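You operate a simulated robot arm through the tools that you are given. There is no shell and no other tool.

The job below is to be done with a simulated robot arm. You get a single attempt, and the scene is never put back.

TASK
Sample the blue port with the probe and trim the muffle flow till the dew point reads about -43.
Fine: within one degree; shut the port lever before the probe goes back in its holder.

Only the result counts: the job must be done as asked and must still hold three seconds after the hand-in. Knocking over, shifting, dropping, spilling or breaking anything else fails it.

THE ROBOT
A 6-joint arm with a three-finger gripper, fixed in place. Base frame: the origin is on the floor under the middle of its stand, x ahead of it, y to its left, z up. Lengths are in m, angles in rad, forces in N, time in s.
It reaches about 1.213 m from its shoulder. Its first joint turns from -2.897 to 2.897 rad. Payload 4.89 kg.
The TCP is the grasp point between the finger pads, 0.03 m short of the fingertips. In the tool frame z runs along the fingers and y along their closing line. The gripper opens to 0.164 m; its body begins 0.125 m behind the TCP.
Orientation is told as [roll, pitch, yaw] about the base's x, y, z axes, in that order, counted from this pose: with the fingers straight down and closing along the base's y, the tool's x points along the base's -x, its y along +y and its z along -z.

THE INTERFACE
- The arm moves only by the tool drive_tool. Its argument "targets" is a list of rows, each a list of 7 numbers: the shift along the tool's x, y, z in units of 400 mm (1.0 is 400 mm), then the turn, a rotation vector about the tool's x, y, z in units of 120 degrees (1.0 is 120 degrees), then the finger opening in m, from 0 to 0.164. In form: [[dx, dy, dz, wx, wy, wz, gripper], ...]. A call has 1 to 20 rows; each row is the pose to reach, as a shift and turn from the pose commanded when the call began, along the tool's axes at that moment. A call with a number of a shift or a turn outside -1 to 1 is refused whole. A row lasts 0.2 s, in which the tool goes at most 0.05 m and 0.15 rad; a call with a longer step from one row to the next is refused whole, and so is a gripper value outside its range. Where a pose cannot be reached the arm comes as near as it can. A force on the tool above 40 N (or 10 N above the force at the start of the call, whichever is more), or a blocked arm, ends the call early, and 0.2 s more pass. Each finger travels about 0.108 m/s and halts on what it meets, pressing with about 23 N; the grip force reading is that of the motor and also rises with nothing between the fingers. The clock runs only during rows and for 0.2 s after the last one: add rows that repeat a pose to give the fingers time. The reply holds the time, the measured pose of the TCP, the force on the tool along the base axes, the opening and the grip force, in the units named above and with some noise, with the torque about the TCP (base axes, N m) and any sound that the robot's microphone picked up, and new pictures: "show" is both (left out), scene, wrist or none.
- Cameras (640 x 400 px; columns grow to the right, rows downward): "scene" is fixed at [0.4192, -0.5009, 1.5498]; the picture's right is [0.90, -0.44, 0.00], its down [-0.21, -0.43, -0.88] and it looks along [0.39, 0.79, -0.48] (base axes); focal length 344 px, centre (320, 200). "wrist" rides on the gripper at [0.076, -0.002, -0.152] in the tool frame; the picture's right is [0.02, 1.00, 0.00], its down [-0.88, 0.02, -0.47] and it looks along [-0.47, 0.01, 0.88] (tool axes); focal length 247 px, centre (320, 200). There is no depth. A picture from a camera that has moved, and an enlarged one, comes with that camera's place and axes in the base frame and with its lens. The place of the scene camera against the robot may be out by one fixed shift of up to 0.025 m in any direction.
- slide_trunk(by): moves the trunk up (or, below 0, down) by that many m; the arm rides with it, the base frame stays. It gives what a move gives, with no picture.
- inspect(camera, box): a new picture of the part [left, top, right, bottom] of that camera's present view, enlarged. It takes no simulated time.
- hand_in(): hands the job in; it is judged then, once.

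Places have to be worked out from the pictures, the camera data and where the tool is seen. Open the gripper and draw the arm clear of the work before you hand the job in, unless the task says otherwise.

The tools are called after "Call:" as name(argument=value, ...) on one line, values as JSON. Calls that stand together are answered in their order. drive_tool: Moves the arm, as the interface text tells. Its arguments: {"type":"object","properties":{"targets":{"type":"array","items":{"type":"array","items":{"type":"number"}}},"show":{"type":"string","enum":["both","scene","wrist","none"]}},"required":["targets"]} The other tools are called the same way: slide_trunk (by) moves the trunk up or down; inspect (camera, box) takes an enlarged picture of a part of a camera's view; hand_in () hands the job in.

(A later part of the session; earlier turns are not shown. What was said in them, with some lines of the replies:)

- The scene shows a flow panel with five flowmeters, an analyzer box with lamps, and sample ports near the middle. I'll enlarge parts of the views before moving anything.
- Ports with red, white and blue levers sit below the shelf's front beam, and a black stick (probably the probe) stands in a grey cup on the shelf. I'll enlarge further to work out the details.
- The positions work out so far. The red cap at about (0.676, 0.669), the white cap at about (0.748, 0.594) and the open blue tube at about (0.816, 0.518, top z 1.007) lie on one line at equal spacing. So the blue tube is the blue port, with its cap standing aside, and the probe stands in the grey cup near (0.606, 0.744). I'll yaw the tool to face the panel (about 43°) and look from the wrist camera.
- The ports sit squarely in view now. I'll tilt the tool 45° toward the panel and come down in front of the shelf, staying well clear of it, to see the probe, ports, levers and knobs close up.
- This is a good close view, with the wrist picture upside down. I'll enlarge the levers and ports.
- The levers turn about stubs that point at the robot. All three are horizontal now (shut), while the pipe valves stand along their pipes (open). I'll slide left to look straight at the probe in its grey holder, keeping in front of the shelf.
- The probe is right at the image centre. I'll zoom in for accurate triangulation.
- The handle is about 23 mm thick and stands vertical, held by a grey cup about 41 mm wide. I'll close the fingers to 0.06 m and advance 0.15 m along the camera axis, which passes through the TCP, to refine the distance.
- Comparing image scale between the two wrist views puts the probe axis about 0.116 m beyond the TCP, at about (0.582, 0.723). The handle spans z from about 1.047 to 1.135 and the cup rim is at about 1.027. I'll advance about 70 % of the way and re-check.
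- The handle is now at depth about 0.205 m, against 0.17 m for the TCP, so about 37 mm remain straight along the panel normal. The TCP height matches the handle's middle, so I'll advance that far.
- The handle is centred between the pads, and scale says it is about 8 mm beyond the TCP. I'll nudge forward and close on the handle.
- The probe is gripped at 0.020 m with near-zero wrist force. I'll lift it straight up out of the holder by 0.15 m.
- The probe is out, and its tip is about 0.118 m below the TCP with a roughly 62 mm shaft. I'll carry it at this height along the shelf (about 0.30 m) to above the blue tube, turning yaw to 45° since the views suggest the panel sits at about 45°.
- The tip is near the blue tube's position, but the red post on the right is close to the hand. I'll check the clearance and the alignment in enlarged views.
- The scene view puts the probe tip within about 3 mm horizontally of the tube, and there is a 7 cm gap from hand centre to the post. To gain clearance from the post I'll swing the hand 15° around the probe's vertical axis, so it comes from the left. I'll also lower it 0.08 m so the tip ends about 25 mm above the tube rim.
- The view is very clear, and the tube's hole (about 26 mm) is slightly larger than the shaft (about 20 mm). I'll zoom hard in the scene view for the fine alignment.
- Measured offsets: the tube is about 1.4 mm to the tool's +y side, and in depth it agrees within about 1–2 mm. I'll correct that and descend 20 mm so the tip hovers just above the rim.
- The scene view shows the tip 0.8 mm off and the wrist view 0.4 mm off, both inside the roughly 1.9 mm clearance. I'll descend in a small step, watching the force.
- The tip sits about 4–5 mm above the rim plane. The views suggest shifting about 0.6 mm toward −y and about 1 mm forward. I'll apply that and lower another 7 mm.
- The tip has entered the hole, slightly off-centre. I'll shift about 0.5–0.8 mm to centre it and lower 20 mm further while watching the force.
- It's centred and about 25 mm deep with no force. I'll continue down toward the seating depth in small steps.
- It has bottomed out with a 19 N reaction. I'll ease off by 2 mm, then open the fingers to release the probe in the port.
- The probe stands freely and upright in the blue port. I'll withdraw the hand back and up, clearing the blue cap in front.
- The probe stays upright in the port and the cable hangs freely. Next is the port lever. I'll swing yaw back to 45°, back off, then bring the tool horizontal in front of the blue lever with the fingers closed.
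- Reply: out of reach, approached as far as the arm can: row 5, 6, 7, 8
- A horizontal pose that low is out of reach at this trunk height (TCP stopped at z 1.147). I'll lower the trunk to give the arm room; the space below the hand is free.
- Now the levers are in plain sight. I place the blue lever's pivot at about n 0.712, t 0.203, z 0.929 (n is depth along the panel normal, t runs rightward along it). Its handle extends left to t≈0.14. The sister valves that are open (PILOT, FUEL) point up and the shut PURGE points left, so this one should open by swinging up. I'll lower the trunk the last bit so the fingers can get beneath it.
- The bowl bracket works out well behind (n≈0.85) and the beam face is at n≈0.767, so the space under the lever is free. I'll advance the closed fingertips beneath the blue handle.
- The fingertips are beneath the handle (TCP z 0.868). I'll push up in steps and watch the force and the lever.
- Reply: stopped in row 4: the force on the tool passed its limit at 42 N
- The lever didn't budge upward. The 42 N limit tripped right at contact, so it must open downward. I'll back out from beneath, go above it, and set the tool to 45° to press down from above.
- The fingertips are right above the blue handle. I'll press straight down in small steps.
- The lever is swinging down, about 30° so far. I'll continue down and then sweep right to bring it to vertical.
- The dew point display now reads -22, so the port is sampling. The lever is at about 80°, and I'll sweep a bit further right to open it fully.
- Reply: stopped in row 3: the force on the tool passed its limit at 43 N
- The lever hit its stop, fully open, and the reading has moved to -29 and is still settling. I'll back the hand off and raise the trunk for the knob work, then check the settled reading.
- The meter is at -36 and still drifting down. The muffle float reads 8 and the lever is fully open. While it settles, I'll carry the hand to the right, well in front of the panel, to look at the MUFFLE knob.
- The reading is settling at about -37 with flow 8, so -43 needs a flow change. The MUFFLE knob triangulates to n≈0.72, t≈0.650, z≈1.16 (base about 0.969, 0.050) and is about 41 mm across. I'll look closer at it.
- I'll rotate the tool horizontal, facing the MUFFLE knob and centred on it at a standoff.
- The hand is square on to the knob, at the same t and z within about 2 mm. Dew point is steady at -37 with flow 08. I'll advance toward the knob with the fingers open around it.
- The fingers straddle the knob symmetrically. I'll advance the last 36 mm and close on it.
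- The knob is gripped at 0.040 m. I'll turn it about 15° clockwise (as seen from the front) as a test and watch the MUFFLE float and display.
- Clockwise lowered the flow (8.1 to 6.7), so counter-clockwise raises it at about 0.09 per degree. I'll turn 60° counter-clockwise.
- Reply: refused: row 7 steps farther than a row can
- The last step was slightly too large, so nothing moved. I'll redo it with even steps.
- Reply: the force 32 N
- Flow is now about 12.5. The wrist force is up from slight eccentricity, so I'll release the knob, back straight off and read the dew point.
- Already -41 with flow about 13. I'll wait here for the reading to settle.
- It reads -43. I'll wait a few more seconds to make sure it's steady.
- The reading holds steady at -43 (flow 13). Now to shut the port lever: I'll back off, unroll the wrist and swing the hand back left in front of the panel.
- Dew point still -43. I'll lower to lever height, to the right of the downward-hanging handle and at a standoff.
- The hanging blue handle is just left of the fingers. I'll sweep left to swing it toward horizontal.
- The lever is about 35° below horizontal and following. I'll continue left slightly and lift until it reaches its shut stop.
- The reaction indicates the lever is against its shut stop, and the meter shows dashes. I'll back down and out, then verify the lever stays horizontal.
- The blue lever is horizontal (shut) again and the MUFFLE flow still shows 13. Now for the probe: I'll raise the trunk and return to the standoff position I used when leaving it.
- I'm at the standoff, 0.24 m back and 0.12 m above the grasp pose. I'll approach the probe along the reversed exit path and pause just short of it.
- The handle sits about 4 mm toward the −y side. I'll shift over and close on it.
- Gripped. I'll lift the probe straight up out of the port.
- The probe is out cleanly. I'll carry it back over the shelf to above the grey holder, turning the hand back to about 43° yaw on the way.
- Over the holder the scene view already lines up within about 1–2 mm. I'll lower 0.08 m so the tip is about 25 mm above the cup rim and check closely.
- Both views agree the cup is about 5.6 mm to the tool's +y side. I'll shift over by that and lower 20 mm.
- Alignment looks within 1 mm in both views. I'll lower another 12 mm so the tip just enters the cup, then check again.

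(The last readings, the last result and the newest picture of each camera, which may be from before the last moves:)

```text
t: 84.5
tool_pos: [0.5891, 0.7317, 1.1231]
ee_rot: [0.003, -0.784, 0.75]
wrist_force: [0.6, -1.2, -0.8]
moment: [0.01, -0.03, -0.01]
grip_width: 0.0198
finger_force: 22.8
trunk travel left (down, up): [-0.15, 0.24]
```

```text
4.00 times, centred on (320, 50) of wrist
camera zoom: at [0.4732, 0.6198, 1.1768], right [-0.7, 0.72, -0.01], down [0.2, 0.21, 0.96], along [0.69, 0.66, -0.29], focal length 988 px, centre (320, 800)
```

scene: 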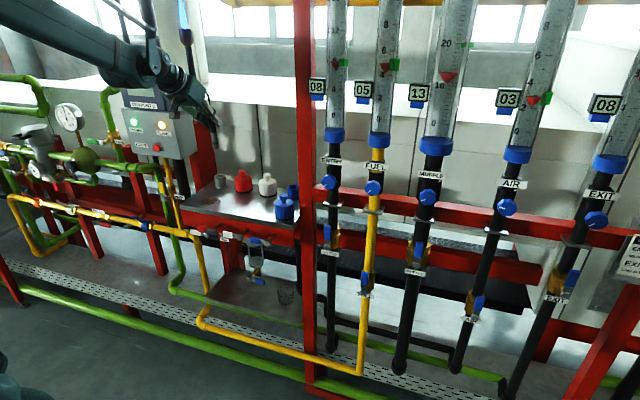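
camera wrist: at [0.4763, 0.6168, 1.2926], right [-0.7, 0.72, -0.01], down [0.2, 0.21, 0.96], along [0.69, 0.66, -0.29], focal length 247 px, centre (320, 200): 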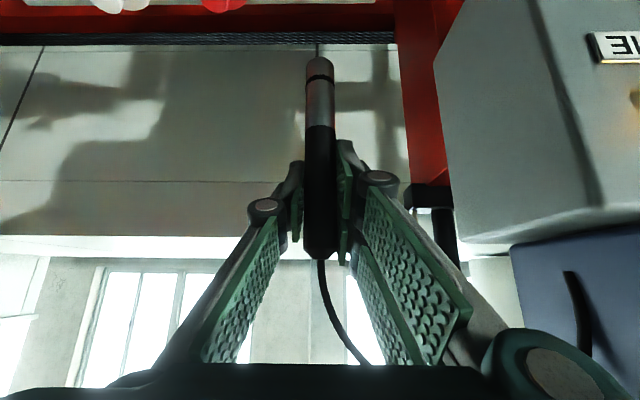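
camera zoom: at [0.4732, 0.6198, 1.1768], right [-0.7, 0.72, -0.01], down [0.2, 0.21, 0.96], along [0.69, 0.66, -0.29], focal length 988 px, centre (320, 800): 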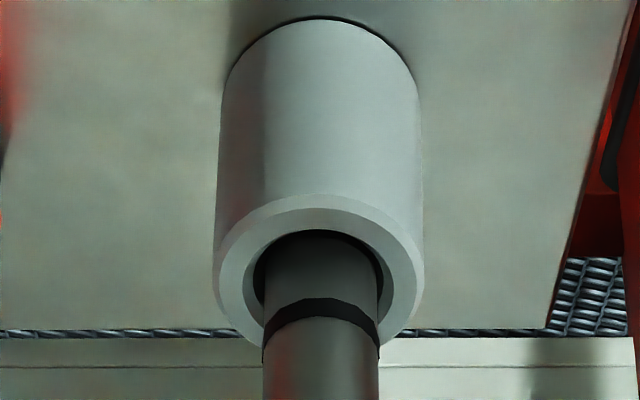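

The tip is inside the cup and near-centred. I'll continue down 20 mm.

Call:
drive_tool(targets=[[0.0088, -0.001, 0.0084, 0, 0, 0, 0.005], [0.0177, -0.001, 0.0173, 0, 0, 0, 0.005], [0.0265, -0.001, 0.0261, 0, 0, 0, 0.005], [0.0356, -0.001, 0.0352, 0, 0, 0, 0.005], [0.0356, -0.001, 0.0352, 0, 0, 0, 0.005]], show="none")

Call:
inspect(camera="scene", box=[208, 155, 238, 200])

Call:
inspect(camera="wrist", box=[280, 20, 360, 140])

```text
t: 85.7
tool_pos: [0.5882, 0.7319, 1.1037]
ee_rot: [0.004, -0.785, 0.75]
wrist_force: [0.9, -0.1, -0.4]
moment: [0.04, -0.01, -0.01]
grip_width: 0.0199
finger_force: 22.6
trunk travel left (down, up): [-0.15, 0.24]
```

```text
8.89 times, centred on (223, 178) of scene
camera zoom: at [0.4192, -0.5009, 1.5498], right [0.9, -0.44, 0.0], down [-0.21, -0.43, -0.88], along [0.39, 0.79, -0.48], focal length 3059 px, centre (1182, 400)
```

zoom: 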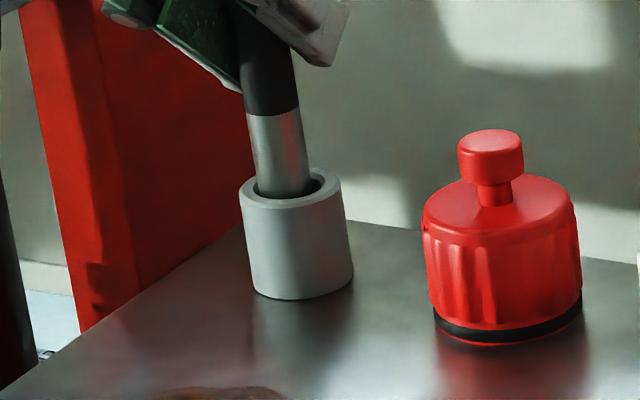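

```text
3.33 times, centred on (320, 80) of wrist
camera zoom: at [0.4731, 0.6204, 1.1577], right [-0.7, 0.72, -0.01], down [0.2, 0.21, 0.96], along [0.69, 0.66, -0.29], focal length 823 px, centre (320, 600)
```

zoom: 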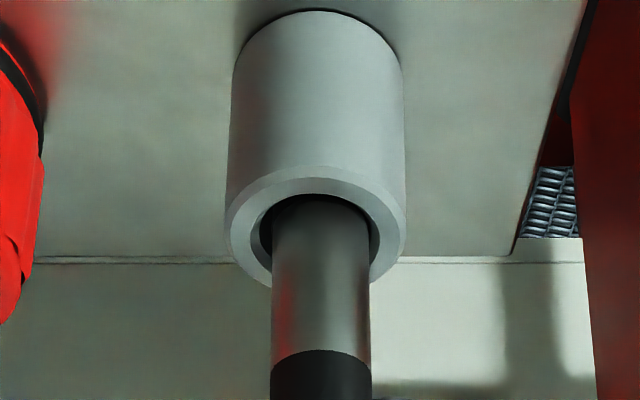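

Call:
drive_tool(targets=[[0.0071, 0, 0.0071, 0, 0, 0, 0.005], [0.0141, 0, 0.0141, 0, 0, 0, 0.005], [0.0168, 0, 0.0168, 0, 0, 0, 0.005], [0.0168, 0, 0.0168, 0, 0, 0, 0.005]], show="none")

```text
t: 86.7
tool_pos: [0.5892, 0.7338, 1.0945]
ee_rot: [0.004, -0.785, 0.751]
wrist_force: [0.4, -0.3, -1.6]
moment: [-0.01, -0.01, -0.01]
grip_width: 0.02
finger_force: 23.3
trunk travel left (down, up): [-0.15, 0.24]
```

Call:
drive_tool(targets=[[0.0027, 0, 0.0027, 0, 0, 0, 0.005], [0.0044, 0, 0.0044, 0, 0, 0, 0.005], [0.0044, 0, 0.0044, 0, 0, 0, 0.005]], show="none")

```text
t: 87.5
tool_pos: [0.5892, 0.732, 1.0911]
ee_rot: [0.003, -0.785, 0.748]
wrist_force: [0.6, -0.1, -1.0]
moment: [-0.02, -0.01, 0.01]
grip_width: 0.0198
finger_force: 23.0
trunk travel left (down, up): [-0.15, 0.24]
```

No contact yet, so I'll lower slightly more.

Call:
drive_tool(targets=[[0.0022, 0, 0.0022, 0, 0, 0, 0.005], [0.0035, 0, 0.0035, 0, 0, 0, 0.005], [0.0035, 0, 0.0035, 0, 0, 0, 0.005]], show="none")

Call:
inspect(camera="scene", box=[208, 155, 238, 200])

```text
t: 88.3
tool_pos: [0.5891, 0.7329, 1.0911]
ee_rot: [0.001, -0.787, 0.751]
wrist_force: [2.1, 1.4, 18.6]
moment: [0.2, -0.07, -0.02]
grip_width: 0.02
finger_force: 23.0
trunk travel left (down, up): [-0.15, 0.24]
```

```text
8.89 times, centred on (223, 178) of scene
camera zoom: at [0.4192, -0.5009, 1.5498], right [0.9, -0.44, 0.0], down [-0.21, -0.43, -0.88], along [0.39, 0.79, -0.48], focal length 3059 px, centre (1182, 400)
```

zoom: 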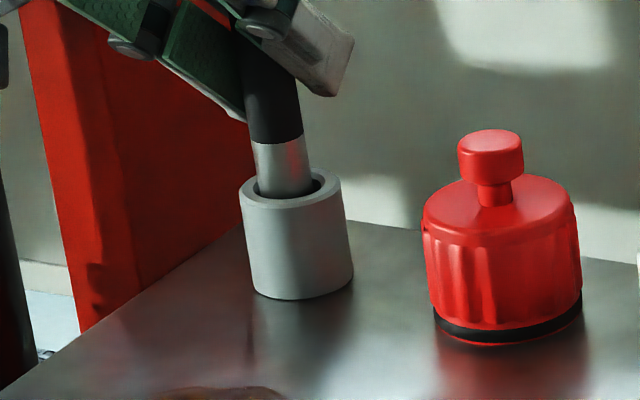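

The probe has bottomed in the holder (18.6 N reaction). I'll ease up 1.5 mm and open the fingers to 0.06 m.

Call:
drive_tool(targets=[[-0.003, 0, -0.003, 0, 0, 0, 0.005], [-0.003, 0, -0.003, 0, 0, 0, 0.005], [-0.003, 0, -0.003, 0, 0, 0, 0.03], [-0.003, 0, -0.003, 0, 0, 0, 0.05], [-0.003, 0, -0.003, 0, 0, 0, 0.06], [-0.003, 0, -0.003, 0, 0, 0, 0.06]])

Call:
inspect(camera="scene", box=[195, 130, 245, 205])

```text
t: 89.7
tool_pos: [0.5885, 0.7327, 1.0902]
ee_rot: [0.005, -0.785, 0.753]
wrist_force: [-0.4, 0.3, 0.4]
moment: [-0.02, 0.0, -0.01]
grip_width: 0.06
finger_force: 0.1
trunk travel left (down, up): [-0.15, 0.24]
camera wrist: at [0.4733, 0.6196, 1.1444], right [-0.7, 0.72, -0.01], down [0.2, 0.21, 0.96], along [0.69, 0.66, -0.29], focal length 247 px, centre (320, 200)
```

scene: 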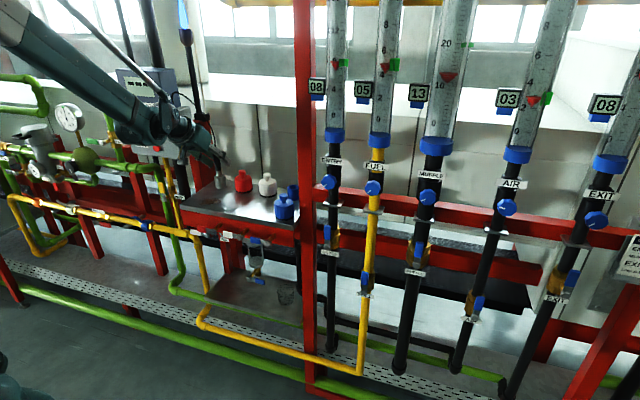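
wrist: 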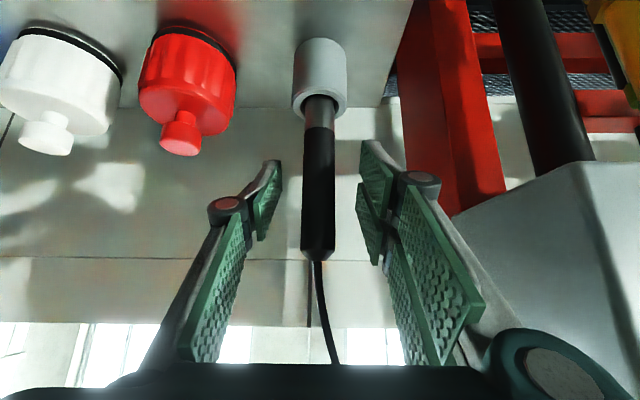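

```text
5.33 times, centred on (220, 168) of scene
camera zoom: at [0.4192, -0.5009, 1.5498], right [0.9, -0.44, 0.0], down [-0.21, -0.43, -0.88], along [0.39, 0.79, -0.48], focal length 1836 px, centre (853, 373)
```

zoom: 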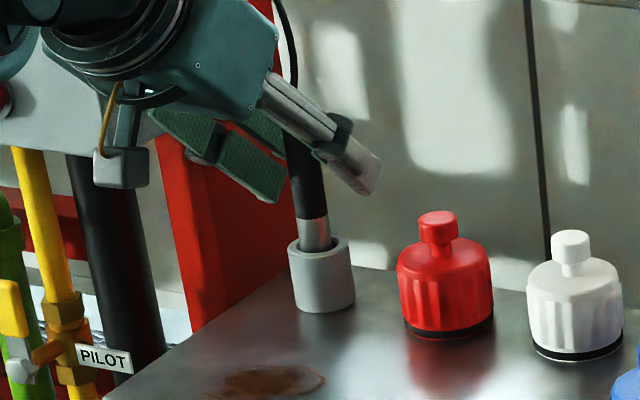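

The probe stands upright in its holder, released. I'll back the hand straight out and away from the shelf.

Call:
drive_tool(targets=[[0.0707, 0, -0.0707, 0, 0, 0, 0.06], [0.1326, 0, -0.1503, 0, 0, 0, 0.06], [0.1768, 0, -0.2475, 0, 0, 0, 0.06], [0.221, 0, -0.3447, 0, 0, 0, 0.06], [0.274, 0, -0.4331, 0, 0, 0, 0.08], [0.3359, 0, -0.5127, 0, 0, 0, 0.1], [0.4066, 0, -0.5834, 0, 0, 0, 0.12], [0.4066, 0, -0.5834, 0, 0, 0, 0.14]])

Call:
inspect(camera="scene", box=[195, 120, 315, 270])

Call:
inspect(camera="scene", box=[300, 50, 480, 210])

Call:
inspect(camera="scene", box=[0, 50, 200, 250])

```text
t: 91.5
tool_pos: [0.3869, 0.5446, 1.1395]
ee_rot: [0.003, -0.785, 0.75]
wrist_force: [0.4, -0.3, -0.3]
moment: [0.03, -0.01, 0.03]
grip_width: 0.1399
finger_force: 0.1
trunk travel left (down, up): [-0.15, 0.24]
camera wrist: at [0.2714, 0.4319, 1.1936], right [-0.7, 0.72, -0.01], down [0.2, 0.21, 0.96], along [0.69, 0.66, -0.29], focal length 247 px, centre (320, 200)
```

scene: 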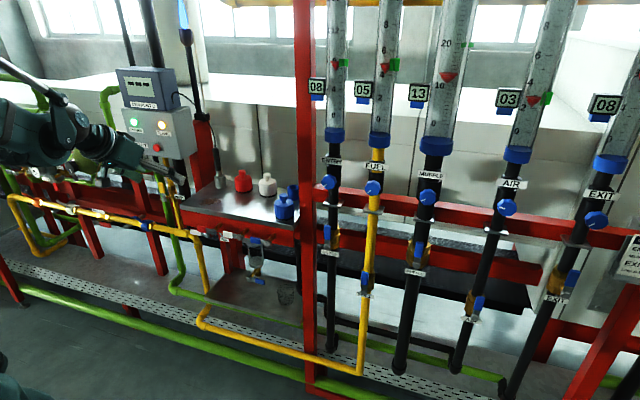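
wrist: 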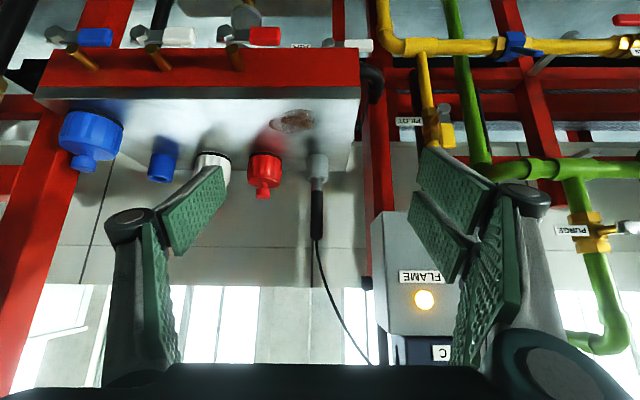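

```text
2.67 times, centred on (255, 195) of scene
camera zoom: at [0.4192, -0.5009, 1.5498], right [0.9, -0.44, 0.0], down [-0.21, -0.43, -0.88], along [0.39, 0.79, -0.48], focal length 918 px, centre (493, 213)
```

zoom: 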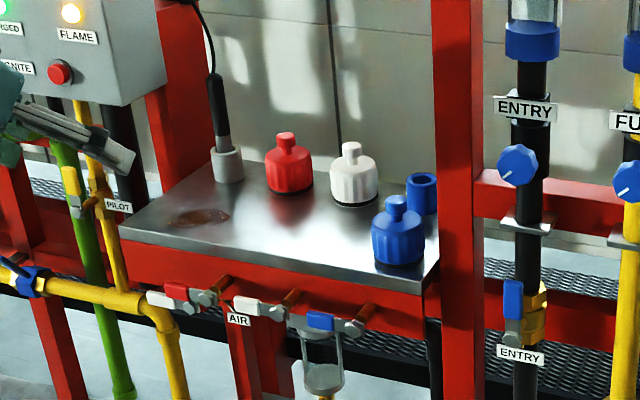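

```text
2.50 times, centred on (390, 130) of scene
camera zoom: at [0.4192, -0.5009, 1.5498], right [0.9, -0.44, 0.0], down [-0.21, -0.43, -0.88], along [0.39, 0.79, -0.48], focal length 860 px, centre (145, 375)
```

zoom: 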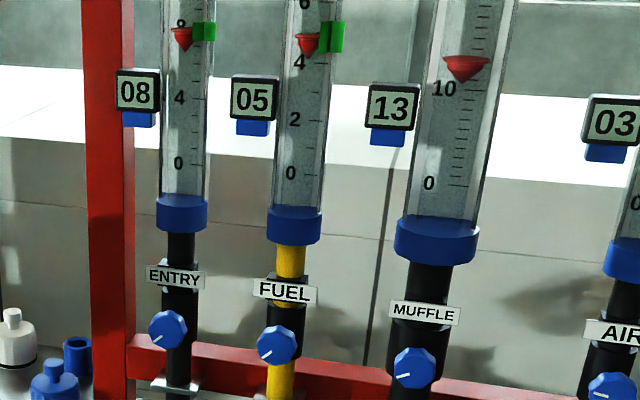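

```text
2.00 times, centred on (100, 150) of scene
camera zoom: at [0.4192, -0.5009, 1.5498], right [0.9, -0.44, 0.0], down [-0.21, -0.43, -0.88], along [0.39, 0.79, -0.48], focal length 688 px, centre (760, 300)
```

zoom: 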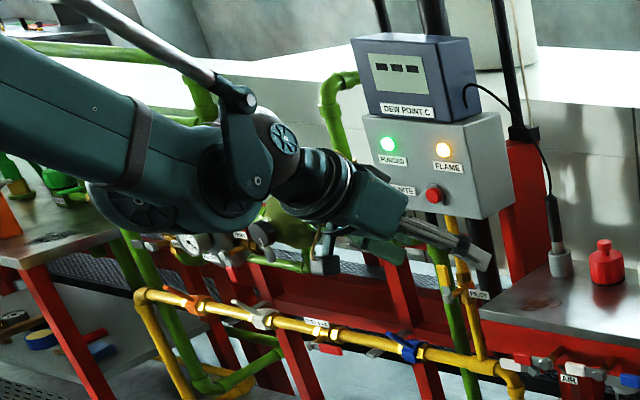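

Everything is in place: probe in its holder, blue lever shut, MUFFLE at 13, flame and purge lamps lit, caps undisturbed. I'll draw the arm further clear before handing in.

Call:
drive_tool(targets=[[-0.018, 0, -0.0884, 0, 0, 0, 0.15], [-0.0354, 0, -0.177, 0, 0, 0, 0.16], [-0.053, 0, -0.265, 0, 0, 0, 0.164], [-0.0707, 0, -0.3536, 0, 0, 0, 0.164], [-0.0884, 0, -0.442, 0, 0, 0, 0.164], [-0.0884, 0, -0.442, 0, 0, 0, 0.164]])

Call:
inspect(camera="scene", box=[195, 120, 315, 270])

```text
t: 92.9
tool_pos: [0.312, 0.4732, 1.2912]
ee_rot: [0.003, -0.784, 0.75]
wrist_force: [-0.4, -0.1, -0.8]
moment: [0.05, -0.02, 0.03]
grip_width: 0.164
finger_force: 0.1
trunk travel left (down, up): [-0.15, 0.24]
camera wrist: at [0.1963, 0.3605, 1.3455], right [-0.7, 0.72, -0.01], down [0.2, 0.21, 0.96], along [0.69, 0.66, -0.29], focal length 247 px, centre (320, 200)
```

scene: 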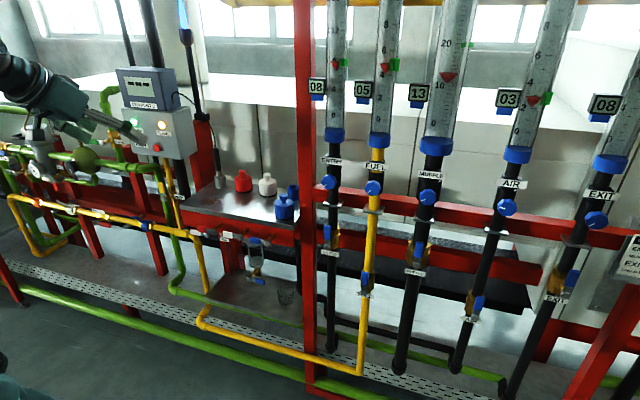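
wrist: 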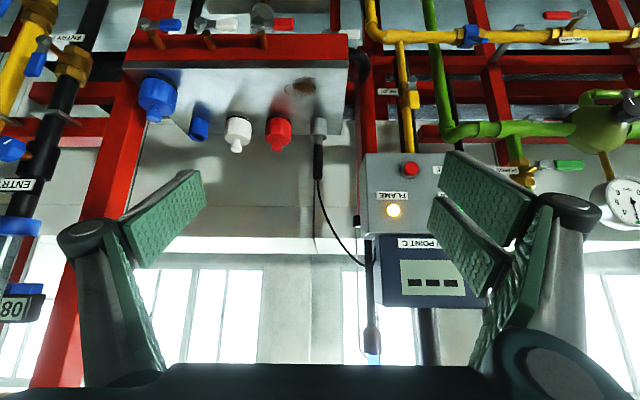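

```text
2.67 times, centred on (255, 195) of scene
camera zoom: at [0.4192, -0.5009, 1.5498], right [0.9, -0.44, 0.0], down [-0.21, -0.43, -0.88], along [0.39, 0.79, -0.48], focal length 918 px, centre (493, 213)
```

zoom: 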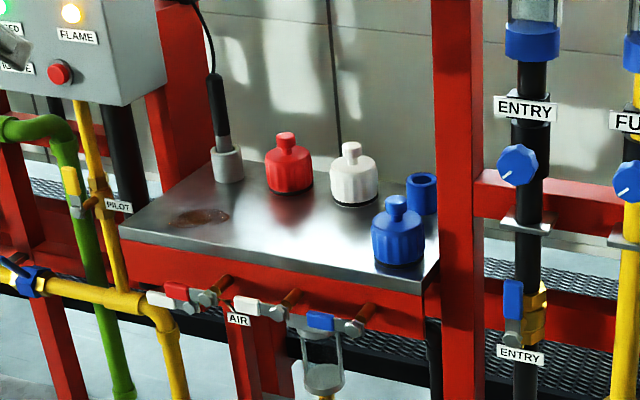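

The arm is clear with the gripper open. The port lever is shut and the probe is in its holder. The trimmed flow is 13, which gave a steady -43 reading. Handing in.

Call:
hand_in()

```text
The job is handed in.
```

I sampled the blue port with the probe, and the dew point settled at -43 with the muffle flow trimmed from 8 to 13. It held -43 for several seconds before I closed anything.

- **Port lever:** it's shut, and I shut it before moving the probe. The meter now shows dashes because the port is closed.
- **Probe:** it's standing upright in its grey holder.
- **Surroundings:** the caps look undisturbed, and the purge and flame lamps are still lit.
- **Lever test:** the port lever opens downward. I tried it upward first and it met a hard stop, with no movement or visible damage.

The gripper is open, the arm is clear of the work, and the job is handed in. I haven't seen the judging result.
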